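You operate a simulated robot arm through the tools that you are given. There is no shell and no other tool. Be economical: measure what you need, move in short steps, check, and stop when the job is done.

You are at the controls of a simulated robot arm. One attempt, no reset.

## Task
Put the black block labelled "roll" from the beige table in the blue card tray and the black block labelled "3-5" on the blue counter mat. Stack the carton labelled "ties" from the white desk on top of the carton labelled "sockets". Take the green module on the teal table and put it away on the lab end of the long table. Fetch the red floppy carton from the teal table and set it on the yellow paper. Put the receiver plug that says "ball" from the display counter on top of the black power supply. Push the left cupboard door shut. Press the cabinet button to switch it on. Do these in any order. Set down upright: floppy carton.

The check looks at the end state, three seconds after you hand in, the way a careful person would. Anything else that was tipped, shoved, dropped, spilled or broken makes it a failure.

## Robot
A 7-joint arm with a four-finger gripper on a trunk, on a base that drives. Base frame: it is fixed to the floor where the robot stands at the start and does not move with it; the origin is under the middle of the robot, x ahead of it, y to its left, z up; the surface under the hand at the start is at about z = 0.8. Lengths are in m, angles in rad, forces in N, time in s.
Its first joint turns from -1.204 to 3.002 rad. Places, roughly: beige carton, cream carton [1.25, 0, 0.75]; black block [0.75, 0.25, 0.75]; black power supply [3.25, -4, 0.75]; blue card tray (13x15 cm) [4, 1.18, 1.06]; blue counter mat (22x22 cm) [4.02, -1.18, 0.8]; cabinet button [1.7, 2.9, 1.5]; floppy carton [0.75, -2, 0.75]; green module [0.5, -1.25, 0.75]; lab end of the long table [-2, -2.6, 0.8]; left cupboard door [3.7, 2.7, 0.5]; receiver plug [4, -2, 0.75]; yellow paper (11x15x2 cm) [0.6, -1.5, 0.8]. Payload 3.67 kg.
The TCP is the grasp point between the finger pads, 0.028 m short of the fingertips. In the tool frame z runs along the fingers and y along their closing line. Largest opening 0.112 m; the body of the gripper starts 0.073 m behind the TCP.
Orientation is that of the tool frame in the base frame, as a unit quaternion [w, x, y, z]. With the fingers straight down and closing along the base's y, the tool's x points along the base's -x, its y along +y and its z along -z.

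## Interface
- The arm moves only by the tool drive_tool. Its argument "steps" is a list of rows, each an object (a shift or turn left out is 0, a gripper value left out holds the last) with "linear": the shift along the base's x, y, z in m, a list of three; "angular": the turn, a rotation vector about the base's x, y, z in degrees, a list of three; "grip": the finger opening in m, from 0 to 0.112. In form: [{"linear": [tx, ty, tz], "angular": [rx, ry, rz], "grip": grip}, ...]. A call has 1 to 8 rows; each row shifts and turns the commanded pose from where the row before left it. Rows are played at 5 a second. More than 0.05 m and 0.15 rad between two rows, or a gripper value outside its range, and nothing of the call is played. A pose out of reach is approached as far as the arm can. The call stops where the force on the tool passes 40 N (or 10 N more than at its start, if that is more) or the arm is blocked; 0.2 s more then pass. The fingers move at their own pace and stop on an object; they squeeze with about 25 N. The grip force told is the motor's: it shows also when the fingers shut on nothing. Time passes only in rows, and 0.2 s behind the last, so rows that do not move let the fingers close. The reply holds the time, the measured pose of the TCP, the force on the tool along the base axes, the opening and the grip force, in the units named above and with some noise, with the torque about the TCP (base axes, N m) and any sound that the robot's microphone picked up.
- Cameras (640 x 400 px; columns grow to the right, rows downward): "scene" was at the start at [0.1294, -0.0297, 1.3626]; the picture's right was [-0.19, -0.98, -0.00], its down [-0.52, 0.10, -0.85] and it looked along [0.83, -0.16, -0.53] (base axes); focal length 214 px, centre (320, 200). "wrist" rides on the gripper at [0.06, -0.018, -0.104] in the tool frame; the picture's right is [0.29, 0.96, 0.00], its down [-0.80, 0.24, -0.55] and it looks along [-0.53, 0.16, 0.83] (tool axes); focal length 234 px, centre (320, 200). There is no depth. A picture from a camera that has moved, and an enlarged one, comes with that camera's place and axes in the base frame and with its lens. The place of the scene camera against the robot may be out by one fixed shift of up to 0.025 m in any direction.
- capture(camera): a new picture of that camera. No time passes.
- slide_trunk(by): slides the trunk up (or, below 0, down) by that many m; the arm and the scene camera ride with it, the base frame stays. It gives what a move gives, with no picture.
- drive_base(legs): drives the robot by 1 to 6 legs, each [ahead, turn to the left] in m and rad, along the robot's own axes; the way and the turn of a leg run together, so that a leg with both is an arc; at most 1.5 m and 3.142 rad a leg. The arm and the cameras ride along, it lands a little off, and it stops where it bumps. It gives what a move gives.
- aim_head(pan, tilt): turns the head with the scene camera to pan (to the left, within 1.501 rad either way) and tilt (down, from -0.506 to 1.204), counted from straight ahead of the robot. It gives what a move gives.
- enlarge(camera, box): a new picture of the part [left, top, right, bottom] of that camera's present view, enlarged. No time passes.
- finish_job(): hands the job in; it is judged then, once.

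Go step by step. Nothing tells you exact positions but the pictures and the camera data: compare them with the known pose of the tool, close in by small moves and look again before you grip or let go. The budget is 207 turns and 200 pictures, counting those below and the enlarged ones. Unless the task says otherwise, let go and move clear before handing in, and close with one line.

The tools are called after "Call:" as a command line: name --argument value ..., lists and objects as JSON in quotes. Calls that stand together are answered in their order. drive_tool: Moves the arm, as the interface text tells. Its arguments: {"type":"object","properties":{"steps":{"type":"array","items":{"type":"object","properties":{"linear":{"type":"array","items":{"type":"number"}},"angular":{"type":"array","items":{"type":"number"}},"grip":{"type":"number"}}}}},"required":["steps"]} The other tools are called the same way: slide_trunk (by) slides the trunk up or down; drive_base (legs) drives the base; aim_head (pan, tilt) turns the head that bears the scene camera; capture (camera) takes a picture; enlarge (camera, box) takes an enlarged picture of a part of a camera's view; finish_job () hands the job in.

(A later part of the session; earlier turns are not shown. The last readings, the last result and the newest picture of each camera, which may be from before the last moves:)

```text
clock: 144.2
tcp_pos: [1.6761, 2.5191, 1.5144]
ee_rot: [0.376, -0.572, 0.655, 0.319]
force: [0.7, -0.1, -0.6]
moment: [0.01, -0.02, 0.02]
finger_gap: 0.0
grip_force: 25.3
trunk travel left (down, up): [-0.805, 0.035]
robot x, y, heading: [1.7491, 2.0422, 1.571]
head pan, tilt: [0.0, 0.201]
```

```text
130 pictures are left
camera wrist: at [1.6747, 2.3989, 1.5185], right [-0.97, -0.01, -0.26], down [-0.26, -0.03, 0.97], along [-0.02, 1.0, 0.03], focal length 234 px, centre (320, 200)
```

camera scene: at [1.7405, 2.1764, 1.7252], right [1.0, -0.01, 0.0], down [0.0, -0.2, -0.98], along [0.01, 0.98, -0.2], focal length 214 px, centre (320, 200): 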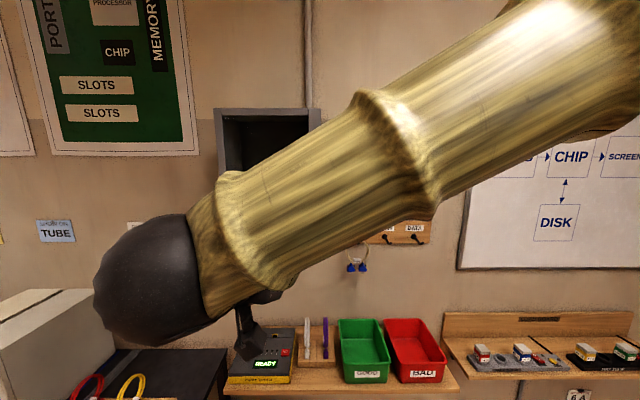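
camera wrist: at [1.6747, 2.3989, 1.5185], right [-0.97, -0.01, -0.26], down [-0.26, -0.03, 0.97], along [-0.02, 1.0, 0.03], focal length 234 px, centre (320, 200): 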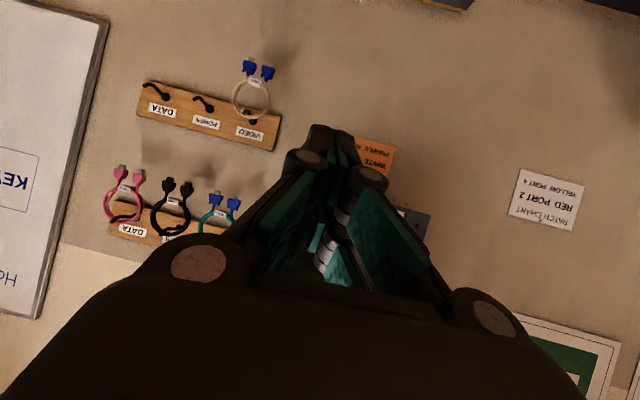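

The arm hides the cabinet. I lower the hand a bit to see it.

Call:
drive_tool --steps '[{"linear": [0, -0.02, -0.045]}, {"linear": [0, -0.02, -0.045]}, {"linear": [0, 0, -0.05]}, {"linear": [0, 0, -0.05]}, {"linear": [0, 0, -0.05]}, {"linear": [0, 0, -0.05]}]'

Call:
capture --camera "scene"

Call:
capture --camera "wrist"

```text
clock: 145.6
tcp_pos: [1.6616, 2.4851, 1.2256]
ee_rot: [0.377, -0.57, 0.657, 0.319]
force: [-0.4, 0.5, -0.6]
moment: [-0.05, -0.03, -0.04]
finger_gap: 0.0001
grip_force: 24.6
out of reach, approached as far as the arm can: row 5
trunk travel left (down, up): [-0.805, 0.035]
robot x, y, heading: [1.7487, 2.0434, 1.566]
head pan, tilt: [0.0, 0.201]
```

```text
129 pictures are left
camera scene: at [1.738, 2.1784, 1.7252], right [1.0, -0.01, 0.0], down [0.0, -0.2, -0.98], along [0.01, 0.98, -0.2], focal length 214 px, centre (320, 200)
```

scene: 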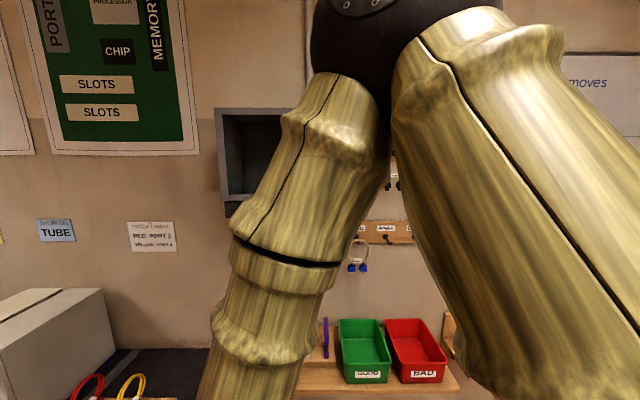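

```text
128 pictures are left
camera wrist: at [1.661, 2.3638, 1.2284], right [-0.97, 0.0, -0.26], down [-0.26, -0.03, 0.97], along [-0.01, 1.0, 0.03], focal length 234 px, centre (320, 200)
```

wrist: 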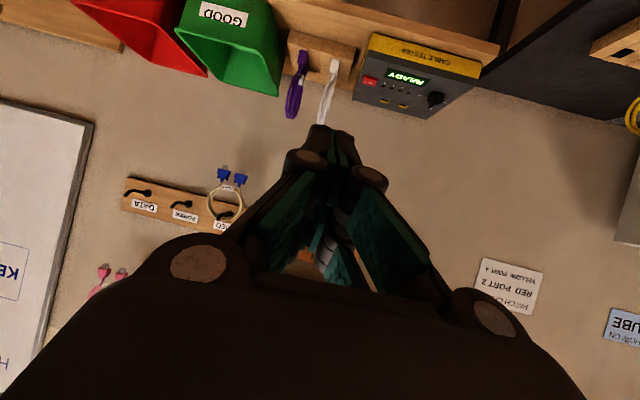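

I back the base off for a clean overview of the cabinet.

Call:
drive_base --legs '[[-0.6, -0.5]]'

Call:
aim_head --pan 0.9 --tilt 0.2

Call:
capture --camera "scene"

```text
clock: 148.9
tcp_pos: [1.7357, 1.9064, 1.2245]
ee_rot: [0.443, -0.393, 0.776, 0.216]
force: [0.5, -0.1, 1.0]
moment: [0.02, 0.01, 0.04]
finger_gap: 0.0
grip_force: 24.6
trunk travel left (down, up): [-0.805, 0.035]
robot x, y, heading: [1.6039, 1.4825, 1.073]
head pan, tilt: [0.0, 0.201]
```

```text
clock: 150.2
tcp_pos: [1.7374, 1.9061, 1.2243]
ee_rot: [0.443, -0.393, 0.776, 0.217]
force: [0.5, 1.3, 0.6]
moment: [0.01, -0.01, 0.02]
finger_gap: 0.0
grip_force: 24.8
trunk travel left (down, up): [-0.805, 0.035]
robot x, y, heading: [1.6028, 1.4809, 1.069]
head pan, tilt: [0.901, 0.201]
```

```text
127 pictures are left
camera scene: at [1.5817, 1.5992, 1.7253], right [0.92, 0.39, 0.0], down [0.08, -0.18, -0.98], along [-0.38, 0.9, -0.2], focal length 214 px, centre (320, 200)
```

scene: 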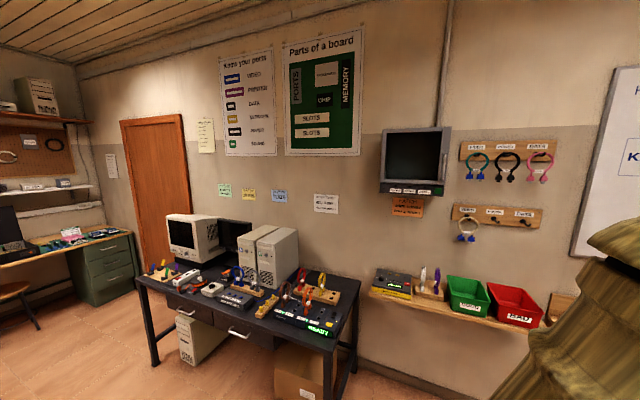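

Call:
enlarge --camera "scene" --box '[360, 115, 470, 225]'

```text
3.64 times, centred on (415, 170) of scene
camera zoom: at [1.5817, 1.5992, 1.7253], right [0.92, 0.39, 0.0], down [0.08, -0.18, -0.98], along [-0.38, 0.9, -0.2], focal length 780 px, centre (-26, 309)
```

zoom: 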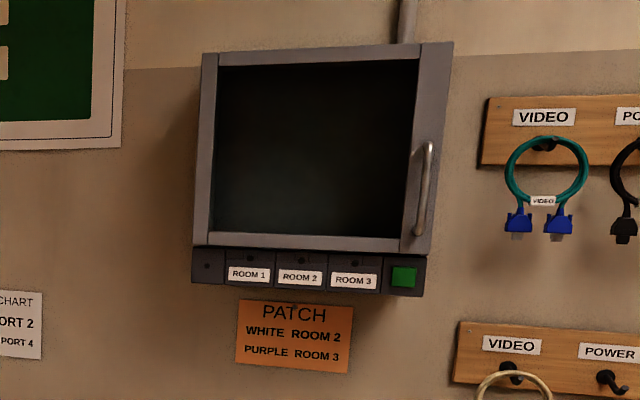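

The green button is at the cabinet's lower right, about (1.72, 2.87, 1.545). I return to the wall and raise the hand to it.

Call:
drive_base --legs '[[0.6, 0.5]]'

Call:
drive_tool --steps '[{"linear": [0, 0, 0.05]}, {"linear": [0, 0, 0.05]}, {"linear": [0, 0, 0.05]}, {"linear": [0, 0, 0.05]}, {"linear": [0, 0, 0.05]}, {"linear": [0, 0, 0.04]}]'

Call:
capture --camera "wrist"

```text
clock: 153.6
tcp_pos: [1.6582, 2.4974, 1.2253]
ee_rot: [0.375, -0.574, 0.653, 0.321]
force: [-0.1, -0.2, 0.1]
moment: [0.03, -0.01, 0.0]
finger_gap: 0.0
grip_force: 24.5
trunk travel left (down, up): [-0.805, 0.035]
robot x, y, heading: [1.7464, 2.0592, 1.576]
head pan, tilt: [0.901, 0.201]
```

```text
clock: 154.9
tcp_pos: [1.6591, 2.4938, 1.5185]
ee_rot: [0.375, -0.574, 0.653, 0.32]
force: [0.2, -0.5, 0.6]
moment: [0.01, 0.01, 0.03]
finger_gap: 0.0001
grip_force: 25.1
trunk travel left (down, up): [-0.805, 0.035]
robot x, y, heading: [1.7461, 2.0594, 1.58]
head pan, tilt: [0.901, 0.201]
```

```text
125 pictures are left
camera wrist: at [1.6601, 2.3714, 1.5215], right [-0.97, -0.02, -0.26], down [-0.26, -0.03, 0.97], along [-0.03, 1.0, 0.03], focal length 234 px, centre (320, 200)
```

wrist: 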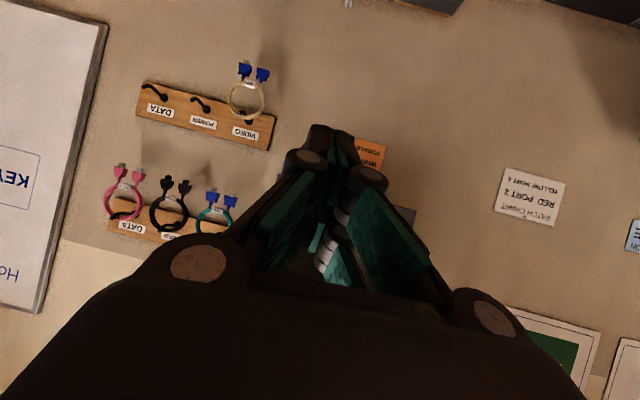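

Call:
drive_tool --steps '[{"linear": [0, 0, 0.05]}, {"linear": [0, 0, 0.05]}, {"linear": [0, 0, 0.05]}]'

Call:
capture --camera "wrist"

```text
clock: 155.8
tcp_pos: [1.6565, 2.493, 1.6671]
ee_rot: [0.375, -0.574, 0.653, 0.321]
force: [0.0, -0.3, 0.1]
moment: [-0.01, 0.01, 0.02]
finger_gap: 0.0001
grip_force: 25.0
trunk travel left (down, up): [-0.805, 0.035]
robot x, y, heading: [1.7484, 2.0552, 1.578]
head pan, tilt: [0.901, 0.201]
```

```text
124 pictures are left
camera wrist: at [1.6575, 2.372, 1.6701], right [-0.97, -0.02, -0.26], down [-0.26, -0.03, 0.97], along [-0.02, 1.0, 0.03], focal length 234 px, centre (320, 200)
```

wrist: 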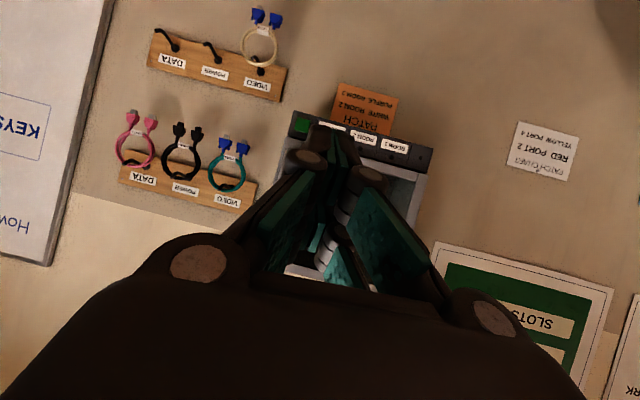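

Triangulated button: (1.722, 2.845, 1.547). I level the hand and line the fingertips up in front of it.

Call:
drive_tool --steps '[{"linear": [0.011, 0.02, -0.02], "angular": [7.2, 0, 0]}, {"linear": [0.011, 0.03, -0.02], "angular": [7.2, 0, 0]}, {"linear": [0.011, 0.03, -0.02], "angular": [7.2, 0, 0]}, {"linear": [0.011, 0.03, -0.02], "angular": [7.2, 0, 0]}, {"linear": [0.011, 0.03, -0.02]}, {"linear": [0.01, 0.03, -0.02]}, {}]'

Call:
capture --camera "wrist"

Call:
aim_head --pan 0.0 --tilt 0.2

Call:
capture --camera "scene"

```text
clock: 157.3
tcp_pos: [1.7233, 2.6673, 1.5455]
ee_rot: [0.506, -0.463, 0.553, 0.474]
force: [1.1, 0.0, -0.7]
moment: [-0.01, -0.03, -0.02]
finger_gap: 0.0
grip_force: 24.9
trunk travel left (down, up): [-0.805, 0.035]
robot x, y, heading: [1.7452, 2.062, 1.577]
head pan, tilt: [0.901, 0.201]
```

```text
123 pictures are left
camera wrist: at [1.7243, 2.5601, 1.4905], right [-0.97, 0.11, -0.23], down [-0.26, -0.49, 0.83], along [-0.02, 0.86, 0.51], focal length 234 px, centre (320, 200)
```

wrist: 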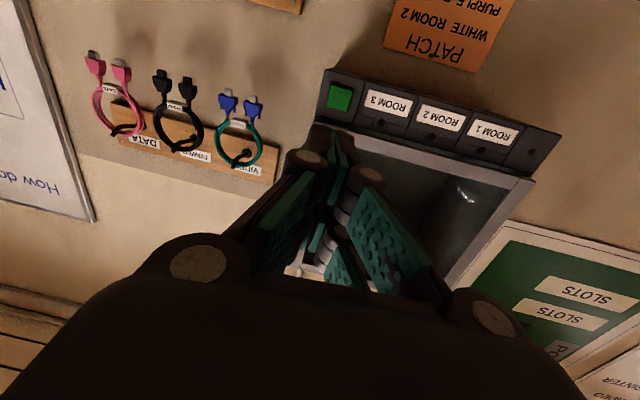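

```text
clock: 158.6
tcp_pos: [1.7238, 2.6689, 1.5454]
ee_rot: [0.506, -0.462, 0.555, 0.472]
force: [0.2, 0.1, -0.3]
moment: [0.01, -0.01, 0.0]
finger_gap: 0.0
grip_force: 25.1
trunk travel left (down, up): [-0.805, 0.035]
robot x, y, heading: [1.7461, 2.0601, 1.583]
head pan, tilt: [0.0, 0.201]
```

```text
122 pictures are left
camera scene: at [1.7383, 2.1908, 1.7252], right [1.0, 0.01, 0.0], down [0.0, -0.2, -0.98], along [-0.01, 0.98, -0.2], focal length 214 px, centre (320, 200)
```

scene: 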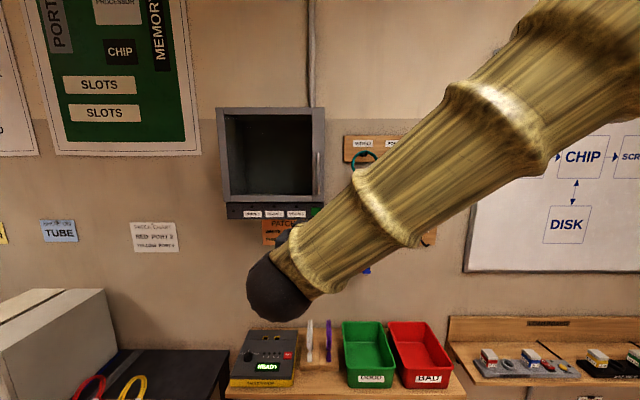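

Refined by two wrist views: button at about (1.731, 2.905, 1.531). I approach to a few cm and look.

Call:
drive_tool --steps '[{"linear": [0.007, 0.03, -0.014]}, {"linear": [0, 0.035, 0]}, {"linear": [0, 0.035, 0]}, {"linear": [0, 0.035, 0]}, {"linear": [0, 0.02, 0]}, {}]'

Call:
capture --camera "wrist"

Call:
enlarge --camera "scene" --box '[200, 90, 360, 290]'

```text
clock: 159.9
tcp_pos: [1.7292, 2.8226, 1.5321]
ee_rot: [0.506, -0.462, 0.554, 0.473]
force: [-0.1, -0.3, -0.7]
moment: [-0.02, -0.01, 0.04]
finger_gap: 0.0
grip_force: 24.8
trunk travel left (down, up): [-0.805, 0.035]
robot x, y, heading: [1.748, 2.0592, 1.577]
head pan, tilt: [0.0, 0.201]
```

```text
121 pictures are left
camera wrist: at [1.7297, 2.7147, 1.4759], right [-0.97, 0.11, -0.23], down [-0.26, -0.49, 0.83], along [-0.02, 0.86, 0.5], focal length 234 px, centre (320, 200)
```

wrist: 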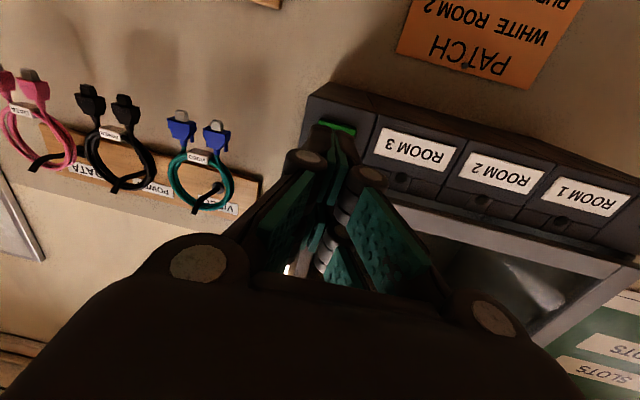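

```text
2.00 times, centred on (280, 190) of scene
camera zoom: at [1.7385, 2.1905, 1.7253], right [1.0, 0.01, 0.0], down [0.0, -0.2, -0.98], along [-0.01, 0.98, -0.2], focal length 429 px, centre (400, 220)
```

zoom: 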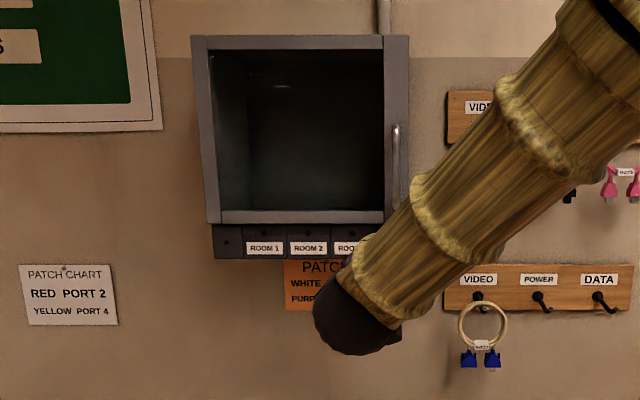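

Fingertips are right over the button. Press in small steps.

Call:
drive_tool --steps '[{"linear": [0, 0.015, 0]}, {"linear": [0, 0.01, 0]}, {"linear": [0, 0.008, 0]}, {"linear": [0, 0.006, 0]}, {"linear": [0, 0.005, 0]}, {"linear": [0, 0.005, 0]}, {"linear": [0, 0.005, 0]}]'

Call:
capture --camera "wrist"

```text
clock: 161.6
tcp_pos: [1.7279, 2.876, 1.5318]
ee_rot: [0.505, -0.463, 0.553, 0.473]
force: [-0.1, -0.1, -0.8]
moment: [0.02, 0.0, -0.01]
finger_gap: 0.0001
grip_force: 25.0
trunk travel left (down, up): [-0.805, 0.035]
robot x, y, heading: [1.7483, 2.0555, 1.578]
head pan, tilt: [0.0, 0.201]
```

```text
119 pictures are left
camera wrist: at [1.7289, 2.7685, 1.4755], right [-0.97, 0.11, -0.23], down [-0.26, -0.49, 0.83], along [-0.02, 0.86, 0.5], focal length 234 px, centre (320, 200)
```

wrist: 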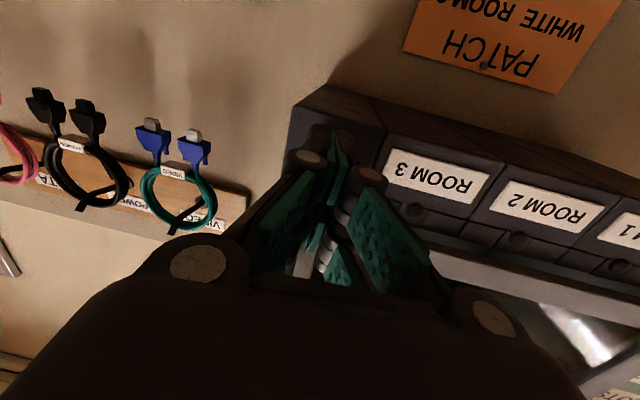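

Call:
drive_tool --steps '[{"linear": [0, 0.005, 0]}, {"linear": [0, 0.005, 0]}, {"linear": [0, 0.004, 0]}, {"linear": [0, 0.004, 0]}, {"linear": [0, 0.004, 0]}, {"linear": [0, 0.004, 0]}]'

Call:
capture --camera "scene"

```text
clock: 162.6
tcp_pos: [1.728, 2.8851, 1.5318]
ee_rot: [0.505, -0.463, 0.554, 0.473]
force: [1.4, -25.3, 1.4]
moment: [0.6, 0.02, 0.07]
finger_gap: 0.0001
grip_force: 24.9
trunk travel left (down, up): [-0.805, 0.035]
robot x, y, heading: [1.7481, 2.0582, 1.576]
head pan, tilt: [0.0, 0.201]
heard: click
stopped in row 5: the force on the tool passed its limit at 45 N (the readings are from after the stop); the commanded pose is now the measured one
```

```text
118 pictures are left
camera scene: at [1.7392, 2.1842, 1.726], right [1.0, 0.01, 0.0], down [0.0, -0.2, -0.98], along [-0.01, 0.98, -0.2], focal length 214 px, centre (320, 200)
```

scene: 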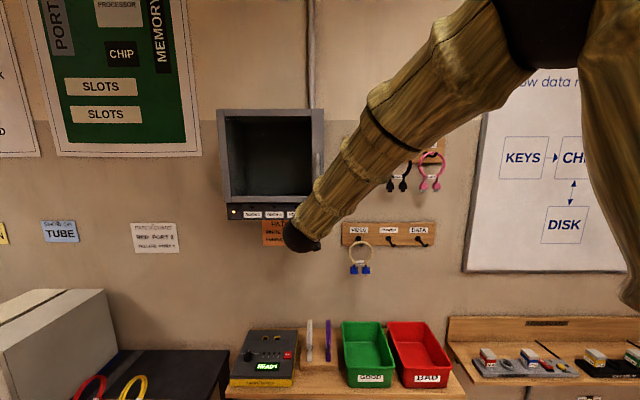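

Click heard and the lamp is lit. I retract and turn the hand back to point down.

Call:
drive_tool --steps '[{"linear": [0, -0.02, 0]}, {"linear": [0, -0.04, 0]}, {"linear": [0, -0.045, 0]}, {"linear": [0, -0.045, 0]}, {"linear": [0, -0.045, 0], "angular": [-8, 0, 0]}, {"linear": [0, -0.045, 0], "angular": [-8, 0, 0]}, {"linear": [0, -0.045, 0], "angular": [-8, 0, 0]}, {"linear": [0, -0.03, 0], "angular": [-8, 0, 0]}]'

Call:
drive_tool --steps '[{"angular": [-8, 0, 0]}, {"angular": [-8, 0, 0]}, {"angular": [-8, 0, 0]}, {"angular": [-8, 0, 0]}, {"angular": [-8, 0, 0]}, {"angular": [-8, 0, 0]}, {"angular": [-8, 0, 0], "grip": 0.112}, {}]'

Call:
capture --camera "scene"

```text
clock: 164.4
tcp_pos: [1.7307, 2.5764, 1.5296]
ee_rot: [0.357, -0.586, 0.663, 0.3]
force: [0.4, 0.5, -0.5]
moment: [0.02, -0.04, -0.02]
finger_gap: 0.0
grip_force: 24.4
trunk travel left (down, up): [-0.805, 0.035]
robot x, y, heading: [1.7474, 2.0589, 1.573]
head pan, tilt: [0.0, 0.201]
```

```text
clock: 166.2
tcp_pos: [1.7294, 2.5742, 1.5301]
ee_rot: [0.04, -0.685, 0.726, -0.045]
force: [0.1, -0.2, 0.0]
moment: [0.01, 0.0, 0.01]
finger_gap: 0.1062
grip_force: 0.2
trunk travel left (down, up): [-0.805, 0.035]
robot x, y, heading: [1.748, 2.0601, 1.575]
head pan, tilt: [0.0, 0.201]
```

```text
117 pictures are left
camera scene: at [1.7383, 2.1885, 1.7254], right [1.0, 0.01, 0.0], down [0.0, -0.2, -0.98], along [-0.01, 0.98, -0.2], focal length 214 px, centre (320, 200)
```

scene: 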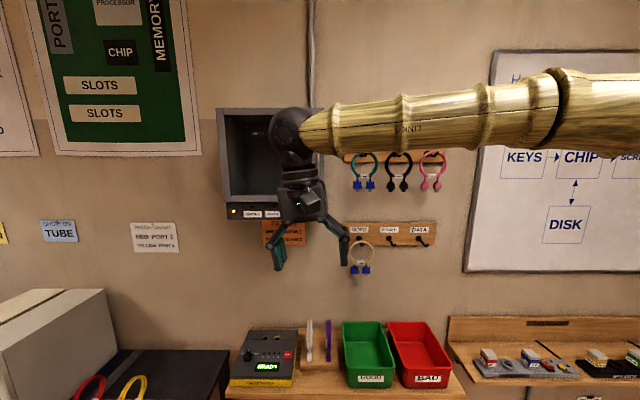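

I straighten the hand, lower the trunk and drive round to the far side of the white desk to read the cartons' hidden labels.

Call:
drive_tool --steps '[{"linear": [0, -0.04, 0], "angular": [0, 6.9, 3.3]}, {"linear": [0, -0.03, 0]}]'

Call:
slide_trunk --by -0.3

Call:
drive_base --legs '[[0, -1.5708], [0.5, 0], [0, -1.5708], [1.5, 0], [0.3, -1.0]]'

Call:
aim_head --pan -0.6 --tilt 0.5

Call:
capture --camera "scene"

```text
clock: 166.8
tcp_pos: [1.7263, 2.505, 1.5306]
ee_rot: [-0.002, -0.707, 0.707, -0.004]
force: [-0.4, -0.2, 0.0]
moment: [0.04, -0.06, -0.01]
finger_gap: 0.112
grip_force: 0.0
trunk travel left (down, up): [-0.805, 0.035]
robot x, y, heading: [1.7455, 2.0568, 1.578]
head pan, tilt: [0.0, 0.201]
```

```text
clock: 169.8
tcp_pos: [1.7291, 2.5074, 1.23]
ee_rot: [0.003, 0.707, -0.707, 0.002]
force: [-0.2, -0.6, 0.1]
moment: [0.0, 0.01, -0.01]
finger_gap: 0.112
grip_force: 0.0
trunk travel left (down, up): [-0.505, 0.335]
robot x, y, heading: [1.7455, 2.0601, 1.58]
head pan, tilt: [0.0, 0.201]
```

```text
clock: 189.7
tcp_pos: [1.8833, 0.0727, 1.2288]
ee_rot: [-0.002, 0.951, 0.309, 0.004]
force: [-0.7, 0.1, -0.1]
moment: [0.01, -0.02, -0.01]
finger_gap: 0.112
grip_force: 0.0
trunk travel left (down, up): [-0.505, 0.335]
robot x, y, heading: [2.234, 0.3472, -2.509]
head pan, tilt: [0.0, 0.201]
```

```text
clock: 190.7
tcp_pos: [1.8839, 0.0721, 1.2299]
ee_rot: [-0.001, 0.951, 0.308, 0.003]
force: [-0.2, 0.2, -0.4]
moment: [0.04, 0.0, -0.03]
finger_gap: 0.1119
grip_force: 0.1
trunk travel left (down, up): [-0.505, 0.335]
robot x, y, heading: [2.2355, 0.3526, -2.513]
head pan, tilt: [-0.6, 0.499]
```

```text
116 pictures are left
camera scene: at [2.0954, 0.3054, 1.3976], right [-0.03, 1.0, 0.0], down [0.48, 0.02, -0.88], along [-0.88, -0.03, -0.48], focal length 214 px, centre (320, 200)
```

scene: 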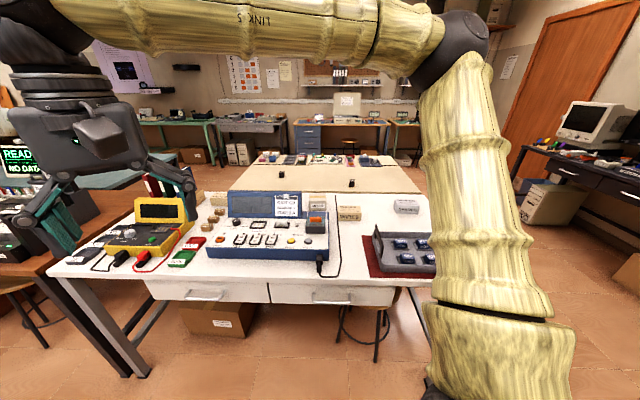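

Call:
enlarge --camera "scene" --box '[180, 150, 440, 290]'

```text
2.46 times, centred on (310, 220) of scene
camera zoom: at [2.0954, 0.3054, 1.3976], right [-0.03, 1.0, 0.0], down [0.48, 0.02, -0.88], along [-0.88, -0.03, -0.48], focal length 528 px, centre (345, 151)
```

zoom: 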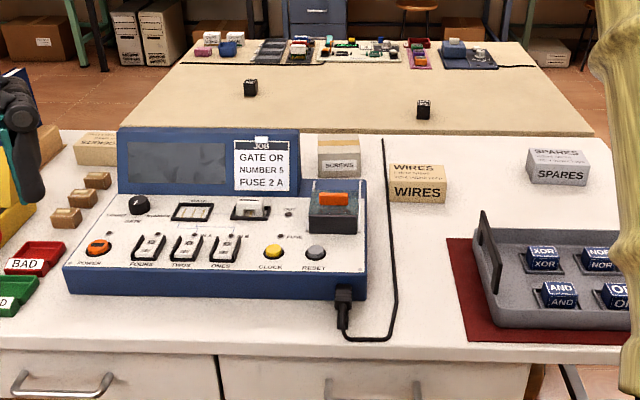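

Call:
enlarge --camera "scene" --box '[290, 190, 380, 240]'

```text
7.11 times, centred on (335, 215) of scene
camera zoom: at [2.0954, 0.3054, 1.3976], right [-0.03, 1.0, 0.0], down [0.48, 0.02, -0.88], along [-0.88, -0.03, -0.48], focal length 1525 px, centre (213, 93)
```

zoom: 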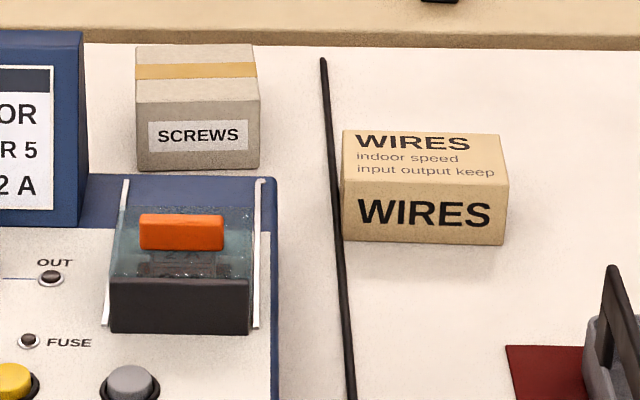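

The left taped carton is SCREWS, so the hidden one at (1.10, -0.02) should be TIES. I move to face it and confirm.

Call:
drive_base --legs '[[0, 0.27], [0.55, 0], [0, -0.9]]'

Call:
slide_trunk --by 0.3

Call:
aim_head --pan 0 --tilt 0.8

Call:
capture --camera "scene"

Call:
capture --camera "wrist"

```text
clock: 197.1
tcp_pos: [1.4415, -0.0949, 1.2295]
ee_rot: [0.0, 1.0, -0.009, 0.003]
force: [-0.8, 0.3, 0.3]
moment: [-0.01, 0.02, 0.04]
finger_gap: 0.1121
grip_force: 0.2
trunk travel left (down, up): [-0.505, 0.335]
robot x, y, heading: [1.8833, -0.0825, 3.136]
head pan, tilt: [-0.6, 0.499]
```

```text
clock: 200.1
tcp_pos: [1.4407, -0.095, 1.5284]
ee_rot: [0.001, 1.0, -0.008, 0.004]
force: [0.3, -0.3, 0.2]
moment: [0.03, -0.03, 0.02]
finger_gap: 0.1123
grip_force: 0.0
trunk travel left (down, up): [-0.805, 0.035]
robot x, y, heading: [1.8914, -0.0841, 3.129]
head pan, tilt: [-0.6, 0.499]
```

```text
clock: 201.1
tcp_pos: [1.4411, -0.095, 1.5295]
ee_rot: [0.0, 1.0, -0.009, 0.003]
force: [-0.7, -0.3, -0.5]
moment: [0.01, 0.02, -0.02]
finger_gap: 0.1121
grip_force: 0.0
trunk travel left (down, up): [-0.805, 0.035]
robot x, y, heading: [1.8919, -0.0839, 3.13]
head pan, tilt: [0.0, 0.799]
```

```text
113 pictures are left
camera scene: at [1.7496, -0.0945, 1.6716], right [0.01, 1.0, 0.0], down [0.72, -0.01, -0.7], along [-0.7, 0.01, -0.72], focal length 214 px, centre (320, 200)
```

scene: 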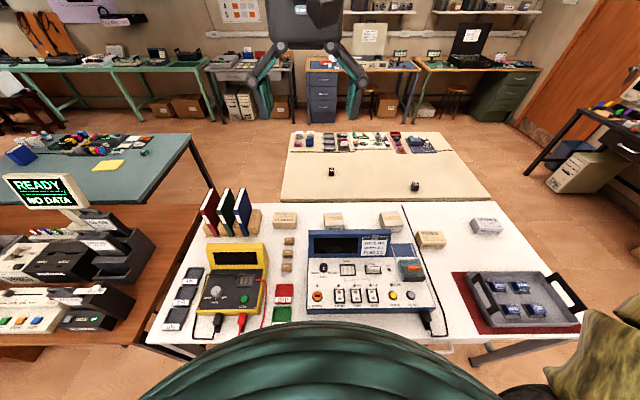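

```text
112 pictures are left
camera wrist: at [1.4993, -0.0781, 1.635], right [0.27, -0.96, 0.0], down [-0.81, -0.23, 0.55], along [-0.53, -0.15, -0.84], focal length 234 px, centre (320, 200)
```

wrist: 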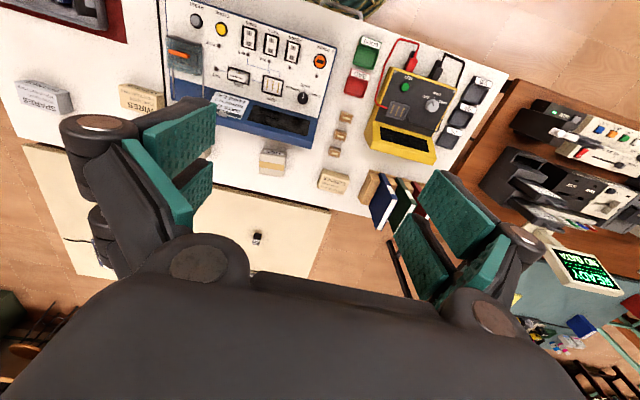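

Call:
enlarge --camera "scene" --box '[250, 200, 410, 260]'

Call:
enlarge --camera "wrist" --box '[240, 130, 380, 210]'

```text
4.00 times, centred on (330, 230) of scene
camera zoom: at [1.7496, -0.0945, 1.6716], right [0.01, 1.0, 0.0], down [0.72, -0.01, -0.7], along [-0.7, 0.01, -0.72], focal length 858 px, centre (280, 80)
```

zoom: 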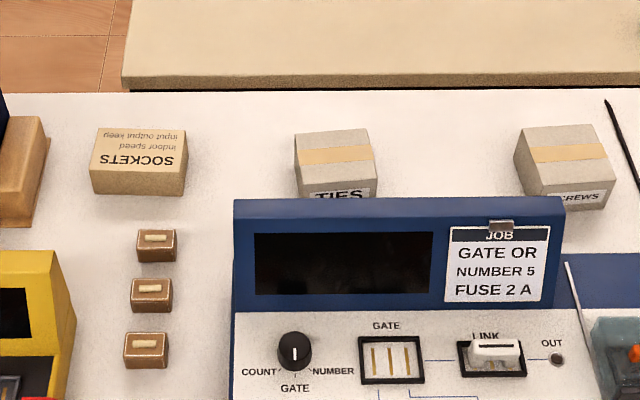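

```text
4.57 times, centred on (310, 170) of wrist
camera zoom: at [1.4993, -0.0781, 1.635], right [0.27, -0.96, 0.0], down [-0.81, -0.23, 0.55], along [-0.53, -0.15, -0.84], focal length 1070 px, centre (366, 337)
```

zoom: 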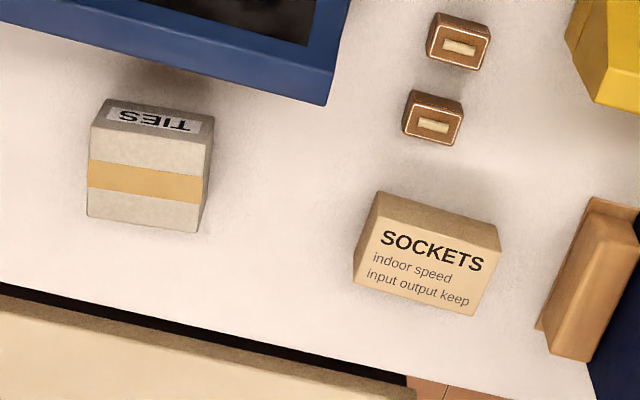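

TIES confirmed at about (1.12, -0.015), SOCKETS beside it. I lower the trunk and move the hand above TIES for a close measure.

Call:
slide_trunk --by -0.3

Call:
drive_tool --steps '[{"linear": [-0.04, 0.01, 0]}, {"linear": [-0.045, 0.01, 0]}, {"linear": [-0.045, 0.01, 0]}, {"linear": [-0.045, 0.01, 0]}, {"linear": [-0.045, 0.01, -0.01]}, {"linear": [-0.045, 0.01, -0.01]}, {"linear": [-0.045, 0.01, -0.02]}, {"linear": [-0.01, 0.01, -0.03]}]'

Call:
capture --camera "wrist"

Call:
aim_head --pan 0 --tilt 0.6

Call:
capture --camera "scene"

```text
clock: 204.1
tcp_pos: [1.4416, -0.0955, 1.2296]
ee_rot: [0.001, 1.0, -0.01, 0.003]
force: [0.6, -0.2, -0.1]
moment: [0.0, 0.0, -0.02]
finger_gap: 0.1123
grip_force: 0.1
trunk travel left (down, up): [-0.505, 0.335]
robot x, y, heading: [1.8922, -0.0848, 3.131]
head pan, tilt: [0.0, 0.799]
```

```text
refused: row 7 steps farther than a row can; nothing moved
```

```text
109 pictures are left
camera wrist: at [1.4995, -0.0783, 1.3351], right [0.27, -0.96, 0.0], down [-0.8, -0.23, 0.55], along [-0.53, -0.15, -0.84], focal length 234 px, centre (320, 200)
```

wrist: 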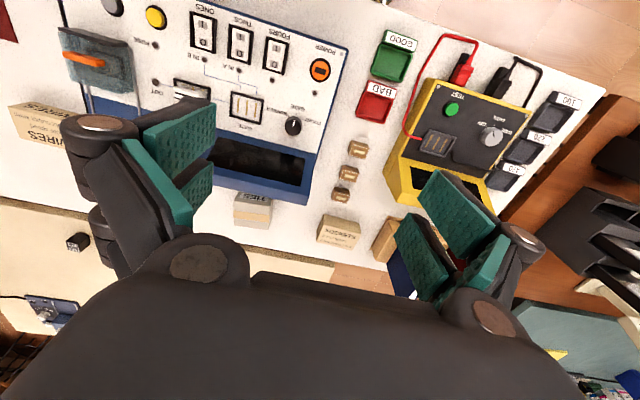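

```text
clock: 204.8
tcp_pos: [1.441, -0.0971, 1.2291]
ee_rot: [0.0, 1.0, -0.008, 0.004]
force: [0.6, -0.1, 0.4]
moment: [0.04, 0.01, 0.0]
finger_gap: 0.1123
grip_force: 0.0
trunk travel left (down, up): [-0.505, 0.335]
robot x, y, heading: [1.8869, -0.0853, 3.137]
head pan, tilt: [0.0, 0.6]
```

```text
108 pictures are left
camera scene: at [1.742, -0.0946, 1.3884], right [0.01, 1.0, 0.0], down [0.57, -0.01, -0.82], along [-0.82, 0.01, -0.57], focal length 214 px, centre (320, 200)
```

scene: 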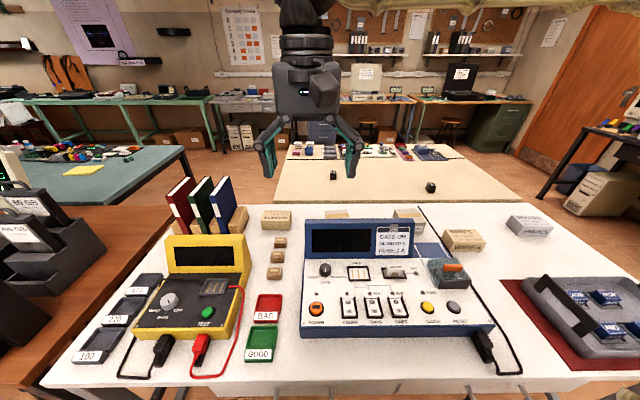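

Call:
drive_tool --steps '[{"linear": [-0.04, 0.01, 0]}, {"linear": [-0.045, 0.01, 0]}, {"linear": [-0.045, 0.01, 0]}, {"linear": [-0.045, 0.01, 0]}, {"linear": [-0.045, 0.01, -0.01]}, {"linear": [-0.045, 0.01, -0.01]}, {"linear": [-0.04, 0.01, -0.02]}, {"linear": [-0.01, 0.01, -0.03]}]'

Call:
capture --camera "wrist"

Call:
capture --camera "scene"

```text
clock: 206.6
tcp_pos: [1.1259, -0.0152, 1.159]
ee_rot: [0.0, 1.0, -0.009, 0.003]
force: [-1.3, 0.4, 0.1]
moment: [-0.02, -0.02, 0.02]
finger_gap: 0.112
grip_force: 0.0
trunk travel left (down, up): [-0.505, 0.335]
robot x, y, heading: [1.8924, -0.0814, 3.132]
head pan, tilt: [0.0, 0.6]
```

```text
107 pictures are left
camera wrist: at [1.1845, 0.0014, 1.2642], right [0.27, -0.96, 0.0], down [-0.8, -0.23, 0.55], along [-0.53, -0.15, -0.84], focal length 234 px, centre (320, 200)
```

wrist: 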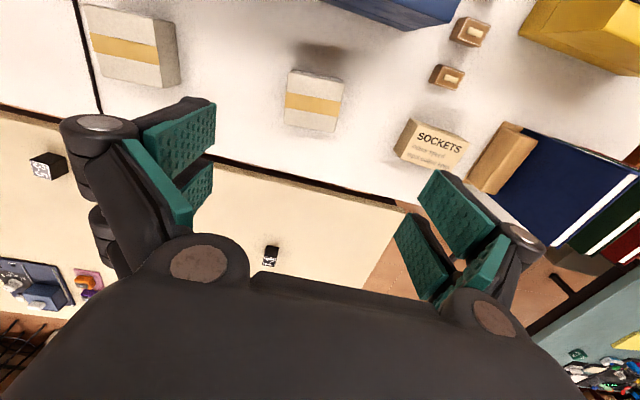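

```text
106 pictures are left
camera scene: at [1.7415, -0.0936, 1.3885], right [0.01, 1.0, 0.0], down [0.57, -0.01, -0.82], along [-0.82, 0.01, -0.57], focal length 214 px, centre (320, 200)
```

scene: 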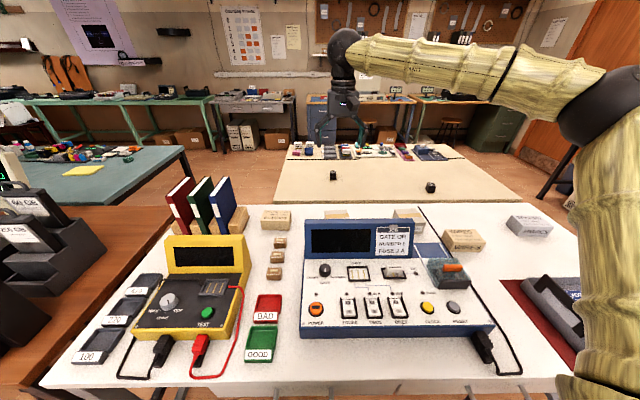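

Call:
enlarge --camera "wrist" --box '[270, 60, 360, 140]'

Call:
enlarge --camera "wrist" --box '[380, 90, 540, 200]'

```text
5.00 times, centred on (315, 100) of wrist
camera zoom: at [1.1845, 0.0014, 1.2642], right [0.27, -0.96, 0.0], down [-0.8, -0.23, 0.55], along [-0.53, -0.15, -0.84], focal length 1171 px, centre (345, 700)
```

zoom: 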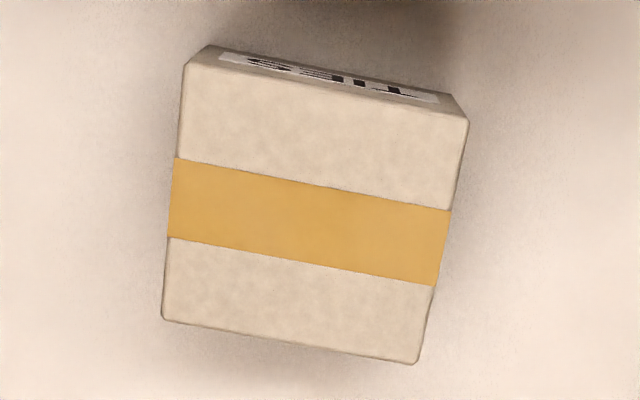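

```text
3.64 times, centred on (460, 145) of wrist
camera zoom: at [1.1845, 0.0014, 1.2642], right [0.27, -0.96, 0.0], down [-0.8, -0.23, 0.55], along [-0.53, -0.15, -0.84], focal length 852 px, centre (-189, 400)
```

zoom: 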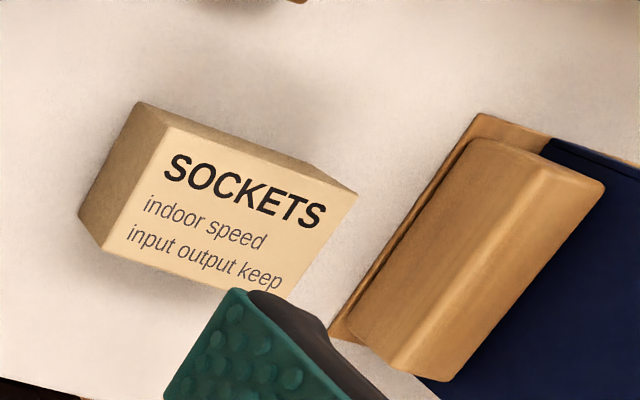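

TIES measures about 8.5 × 7.5 cm, centre (1.106, -0.009), turned ~6°; SOCKETS centre about (1.087, -0.240). I align over TIES and descend partway.

Call:
drive_tool --steps '[{"linear": [-0.02, 0.006, -0.03], "angular": [0, 0, 5.5]}, {"linear": [0, 0, -0.045]}, {"linear": [0, 0, -0.045]}, {}]'

Call:
capture --camera "wrist"

```text
clock: 207.6
tcp_pos: [1.1069, -0.0119, 1.0399]
ee_rot: [-0.001, 0.999, 0.039, 0.004]
force: [0.2, -0.8, 0.4]
moment: [0.04, 0.02, -0.04]
finger_gap: 0.1118
grip_force: 0.1
trunk travel left (down, up): [-0.505, 0.335]
robot x, y, heading: [1.8899, -0.0876, 3.131]
head pan, tilt: [0.0, 0.6]
```

```text
103 pictures are left
camera wrist: at [1.1631, 0.0105, 1.1453], right [0.36, -0.93, 0.0], down [-0.78, -0.3, 0.55], along [-0.51, -0.2, -0.84], focal length 234 px, centre (320, 200)
```

wrist: 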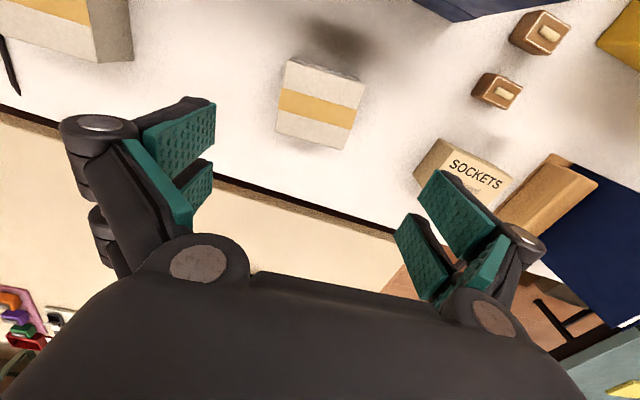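

Call:
drive_tool --steps '[{"linear": [0.002, 0.004, -0.04]}, {"linear": [0, 0, -0.04]}, {"linear": [0, 0, -0.04]}, {"linear": [0, 0, -0.03]}, {}]'

Call:
capture --camera "wrist"

Call:
enlarge --camera "scene" --box '[250, 120, 430, 260]'

```text
clock: 208.8
tcp_pos: [1.1068, -0.0043, 0.8893]
ee_rot: [0.0, 0.999, 0.04, 0.003]
force: [0.0, 0.0, 0.8]
moment: [0.03, 0.01, 0.04]
finger_gap: 0.112
grip_force: 0.0
trunk travel left (down, up): [-0.505, 0.335]
robot x, y, heading: [1.8887, -0.0867, 3.135]
head pan, tilt: [0.0, 0.6]
```

```text
102 pictures are left
camera wrist: at [1.1631, 0.0187, 0.9949], right [0.36, -0.93, 0.0], down [-0.78, -0.3, 0.55], along [-0.51, -0.2, -0.84], focal length 234 px, centre (320, 200)
```

wrist: 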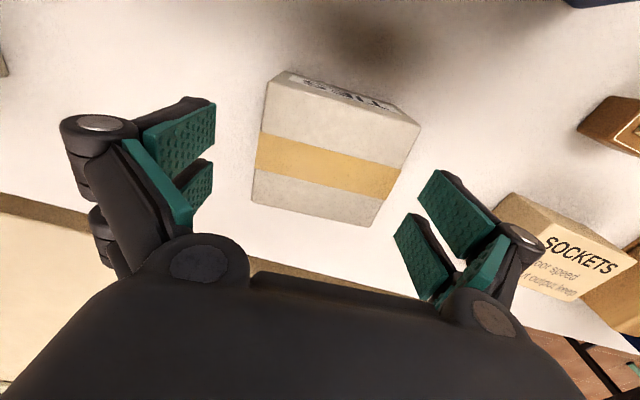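

```text
2.86 times, centred on (340, 190) of scene
camera zoom: at [1.7421, -0.0946, 1.3885], right [0.01, 1.0, 0.0], down [0.56, -0.01, -0.83], along [-0.82, 0.01, -0.56], focal length 613 px, centre (263, 229)
```

zoom: 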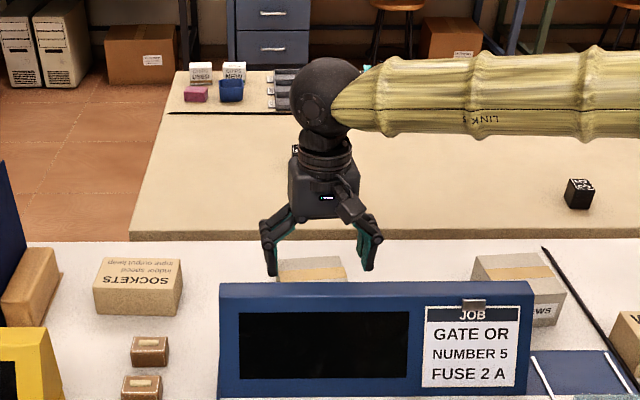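

Carton top is ~0.858, width ~0.087. I shift slightly and lower around it.

Call:
drive_tool --steps '[{"linear": [0.004, -0.004, -0.015]}, {"linear": [0, 0, -0.015]}, {"linear": [0, 0, -0.015]}, {}]'

Call:
capture --camera "wrist"

```text
clock: 209.8
tcp_pos: [1.1126, -0.009, 0.8439]
ee_rot: [0.0, 0.999, 0.038, 0.004]
force: [1.0, -0.1, 0.4]
moment: [0.0, 0.0, 0.0]
finger_gap: 0.1119
grip_force: 0.1
trunk travel left (down, up): [-0.505, 0.335]
robot x, y, heading: [1.8916, -0.0833, 3.132]
head pan, tilt: [0.0, 0.6]
```

```text
100 pictures are left
camera wrist: at [1.1681, 0.0143, 0.9505], right [0.36, -0.93, 0.0], down [-0.78, -0.3, 0.55], along [-0.51, -0.2, -0.84], focal length 234 px, centre (320, 200)
```

wrist: 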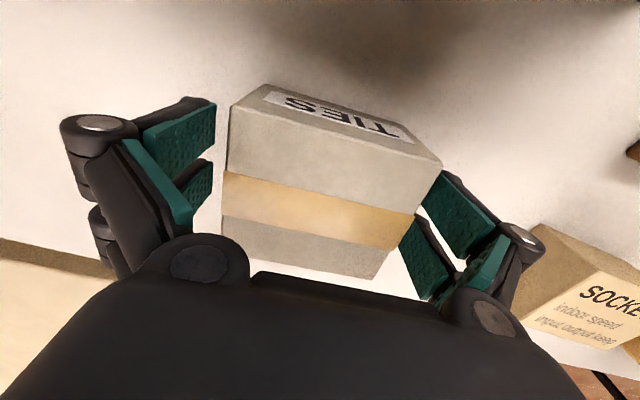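

The carton sits between the fingers. Close and check.

Call:
drive_tool --steps '[{"grip": 0.09}, {"grip": 0.07}, {"grip": 0.03}, {"grip": 0.0}, {}, {}]'

Call:
capture --camera "wrist"

```text
clock: 211.2
tcp_pos: [1.1107, -0.0088, 0.8452]
ee_rot: [0.0, 0.999, 0.04, 0.003]
force: [-1.0, -0.4, 3.7]
moment: [0.09, 0.0, 0.02]
finger_gap: 0.0899
grip_force: 25.3
trunk travel left (down, up): [-0.505, 0.335]
robot x, y, heading: [1.8897, -0.0853, 3.133]
head pan, tilt: [0.0, 0.6]
```

```text
99 pictures are left
camera wrist: at [1.1681, 0.0143, 0.9508], right [0.36, -0.93, 0.0], down [-0.78, -0.3, 0.55], along [-0.51, -0.2, -0.84], focal length 234 px, centre (320, 200)
```

wrist: 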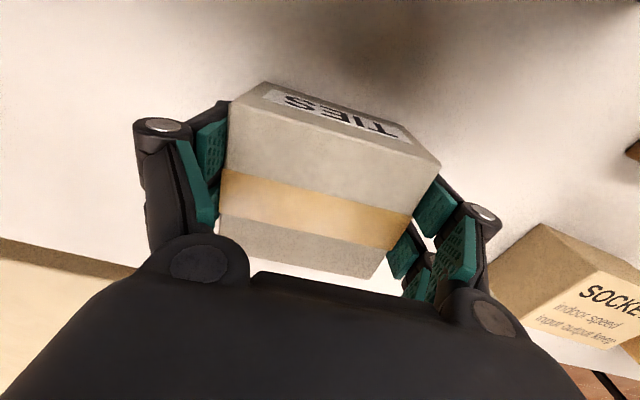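

Gripped at 0.090. Lift and carry over SOCKETS.

Call:
drive_tool --steps '[{"linear": [0, 0, 0.015]}, {"linear": [0, 0, 0.03]}, {"linear": [0, 0, 0.045]}, {"linear": [0, 0, 0.045]}, {"linear": [-0.005, -0.045, 0]}, {"linear": [-0.005, -0.045, 0]}, {"linear": [-0.005, -0.045, 0]}]'

Call:
capture --camera "wrist"

Call:
capture --camera "scene"

```text
clock: 212.8
tcp_pos: [1.0994, -0.1467, 0.982]
ee_rot: [-0.002, 0.999, 0.039, 0.004]
force: [0.6, -0.7, -1.3]
moment: [0.04, -0.03, 0.03]
finger_gap: 0.09
grip_force: 25.5
trunk travel left (down, up): [-0.505, 0.335]
robot x, y, heading: [1.894, -0.085, 3.129]
head pan, tilt: [0.0, 0.6]
```

```text
98 pictures are left
camera wrist: at [1.156, -0.124, 1.0868], right [0.36, -0.93, 0.0], down [-0.78, -0.3, 0.55], along [-0.51, -0.2, -0.84], focal length 234 px, centre (320, 200)
```

wrist: 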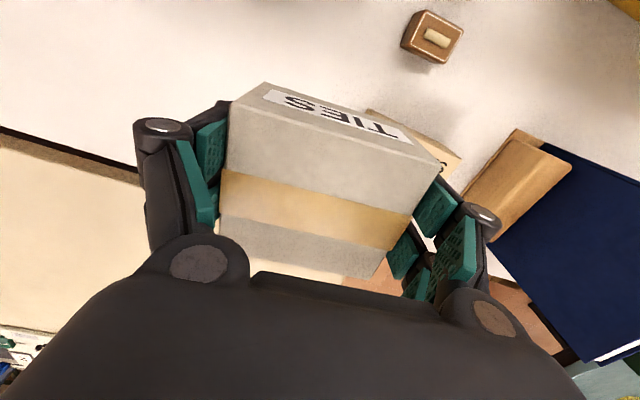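

```text
97 pictures are left
camera scene: at [1.7414, -0.0966, 1.3884], right [0.01, 1.0, 0.0], down [0.57, 0.0, -0.82], along [-0.82, 0.01, -0.57], focal length 214 px, centre (320, 200)
```

scene: 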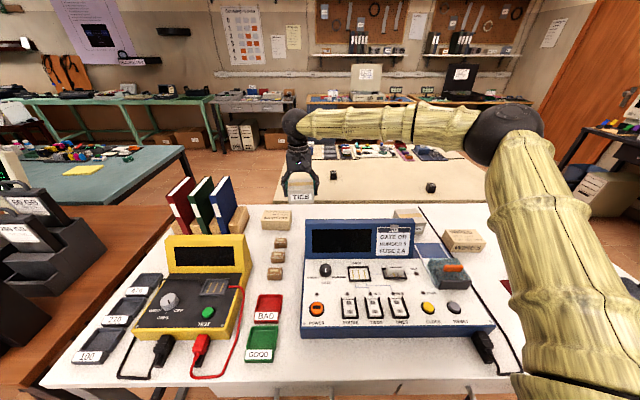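

Call:
drive_tool --steps '[{"linear": [-0.004, -0.04, 0], "angular": [0, 0, -3.5]}, {"linear": [-0.004, -0.04, 0], "angular": [0, 0, -3.5]}, {"linear": [0, -0.016, 0]}, {}]'

Call:
capture --camera "wrist"

Call:
enlarge --camera "scene" --box '[200, 150, 360, 260]'

```text
clock: 213.8
tcp_pos: [1.0861, -0.2398, 0.9791]
ee_rot: [0.0, 1.0, -0.022, 0.004]
force: [0.8, 0.3, -2.3]
moment: [0.0, 0.0, 0.02]
finger_gap: 0.0896
grip_force: 24.8
trunk travel left (down, up): [-0.505, 0.335]
robot x, y, heading: [1.8927, -0.0826, 3.138]
head pan, tilt: [0.0, 0.6]
```

```text
96 pictures are left
camera wrist: at [1.1453, -0.2243, 1.0841], right [0.25, -0.97, 0.0], down [-0.81, -0.2, 0.55], along [-0.53, -0.14, -0.84], focal length 234 px, centre (320, 200)
```

wrist: 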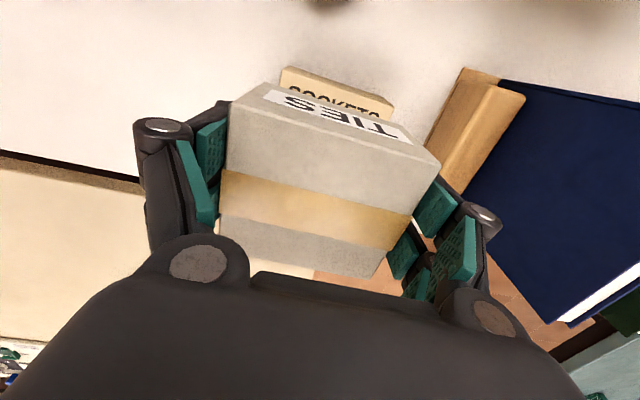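

```text
3.64 times, centred on (280, 205) of scene
camera zoom: at [1.7417, -0.0945, 1.3884], right [0.01, 1.0, 0.0], down [0.57, -0.01, -0.82], along [-0.82, 0.01, -0.57], focal length 780 px, centre (466, 182)
```

zoom: 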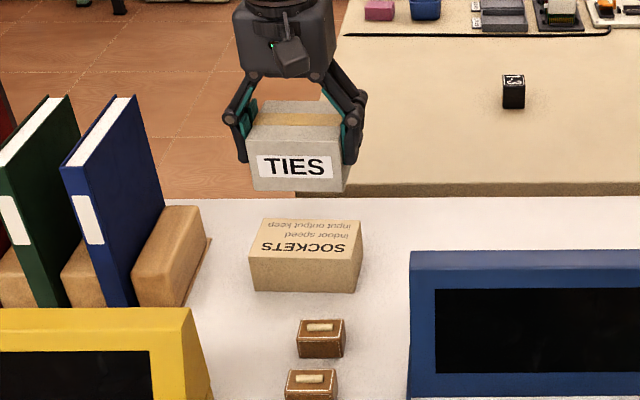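

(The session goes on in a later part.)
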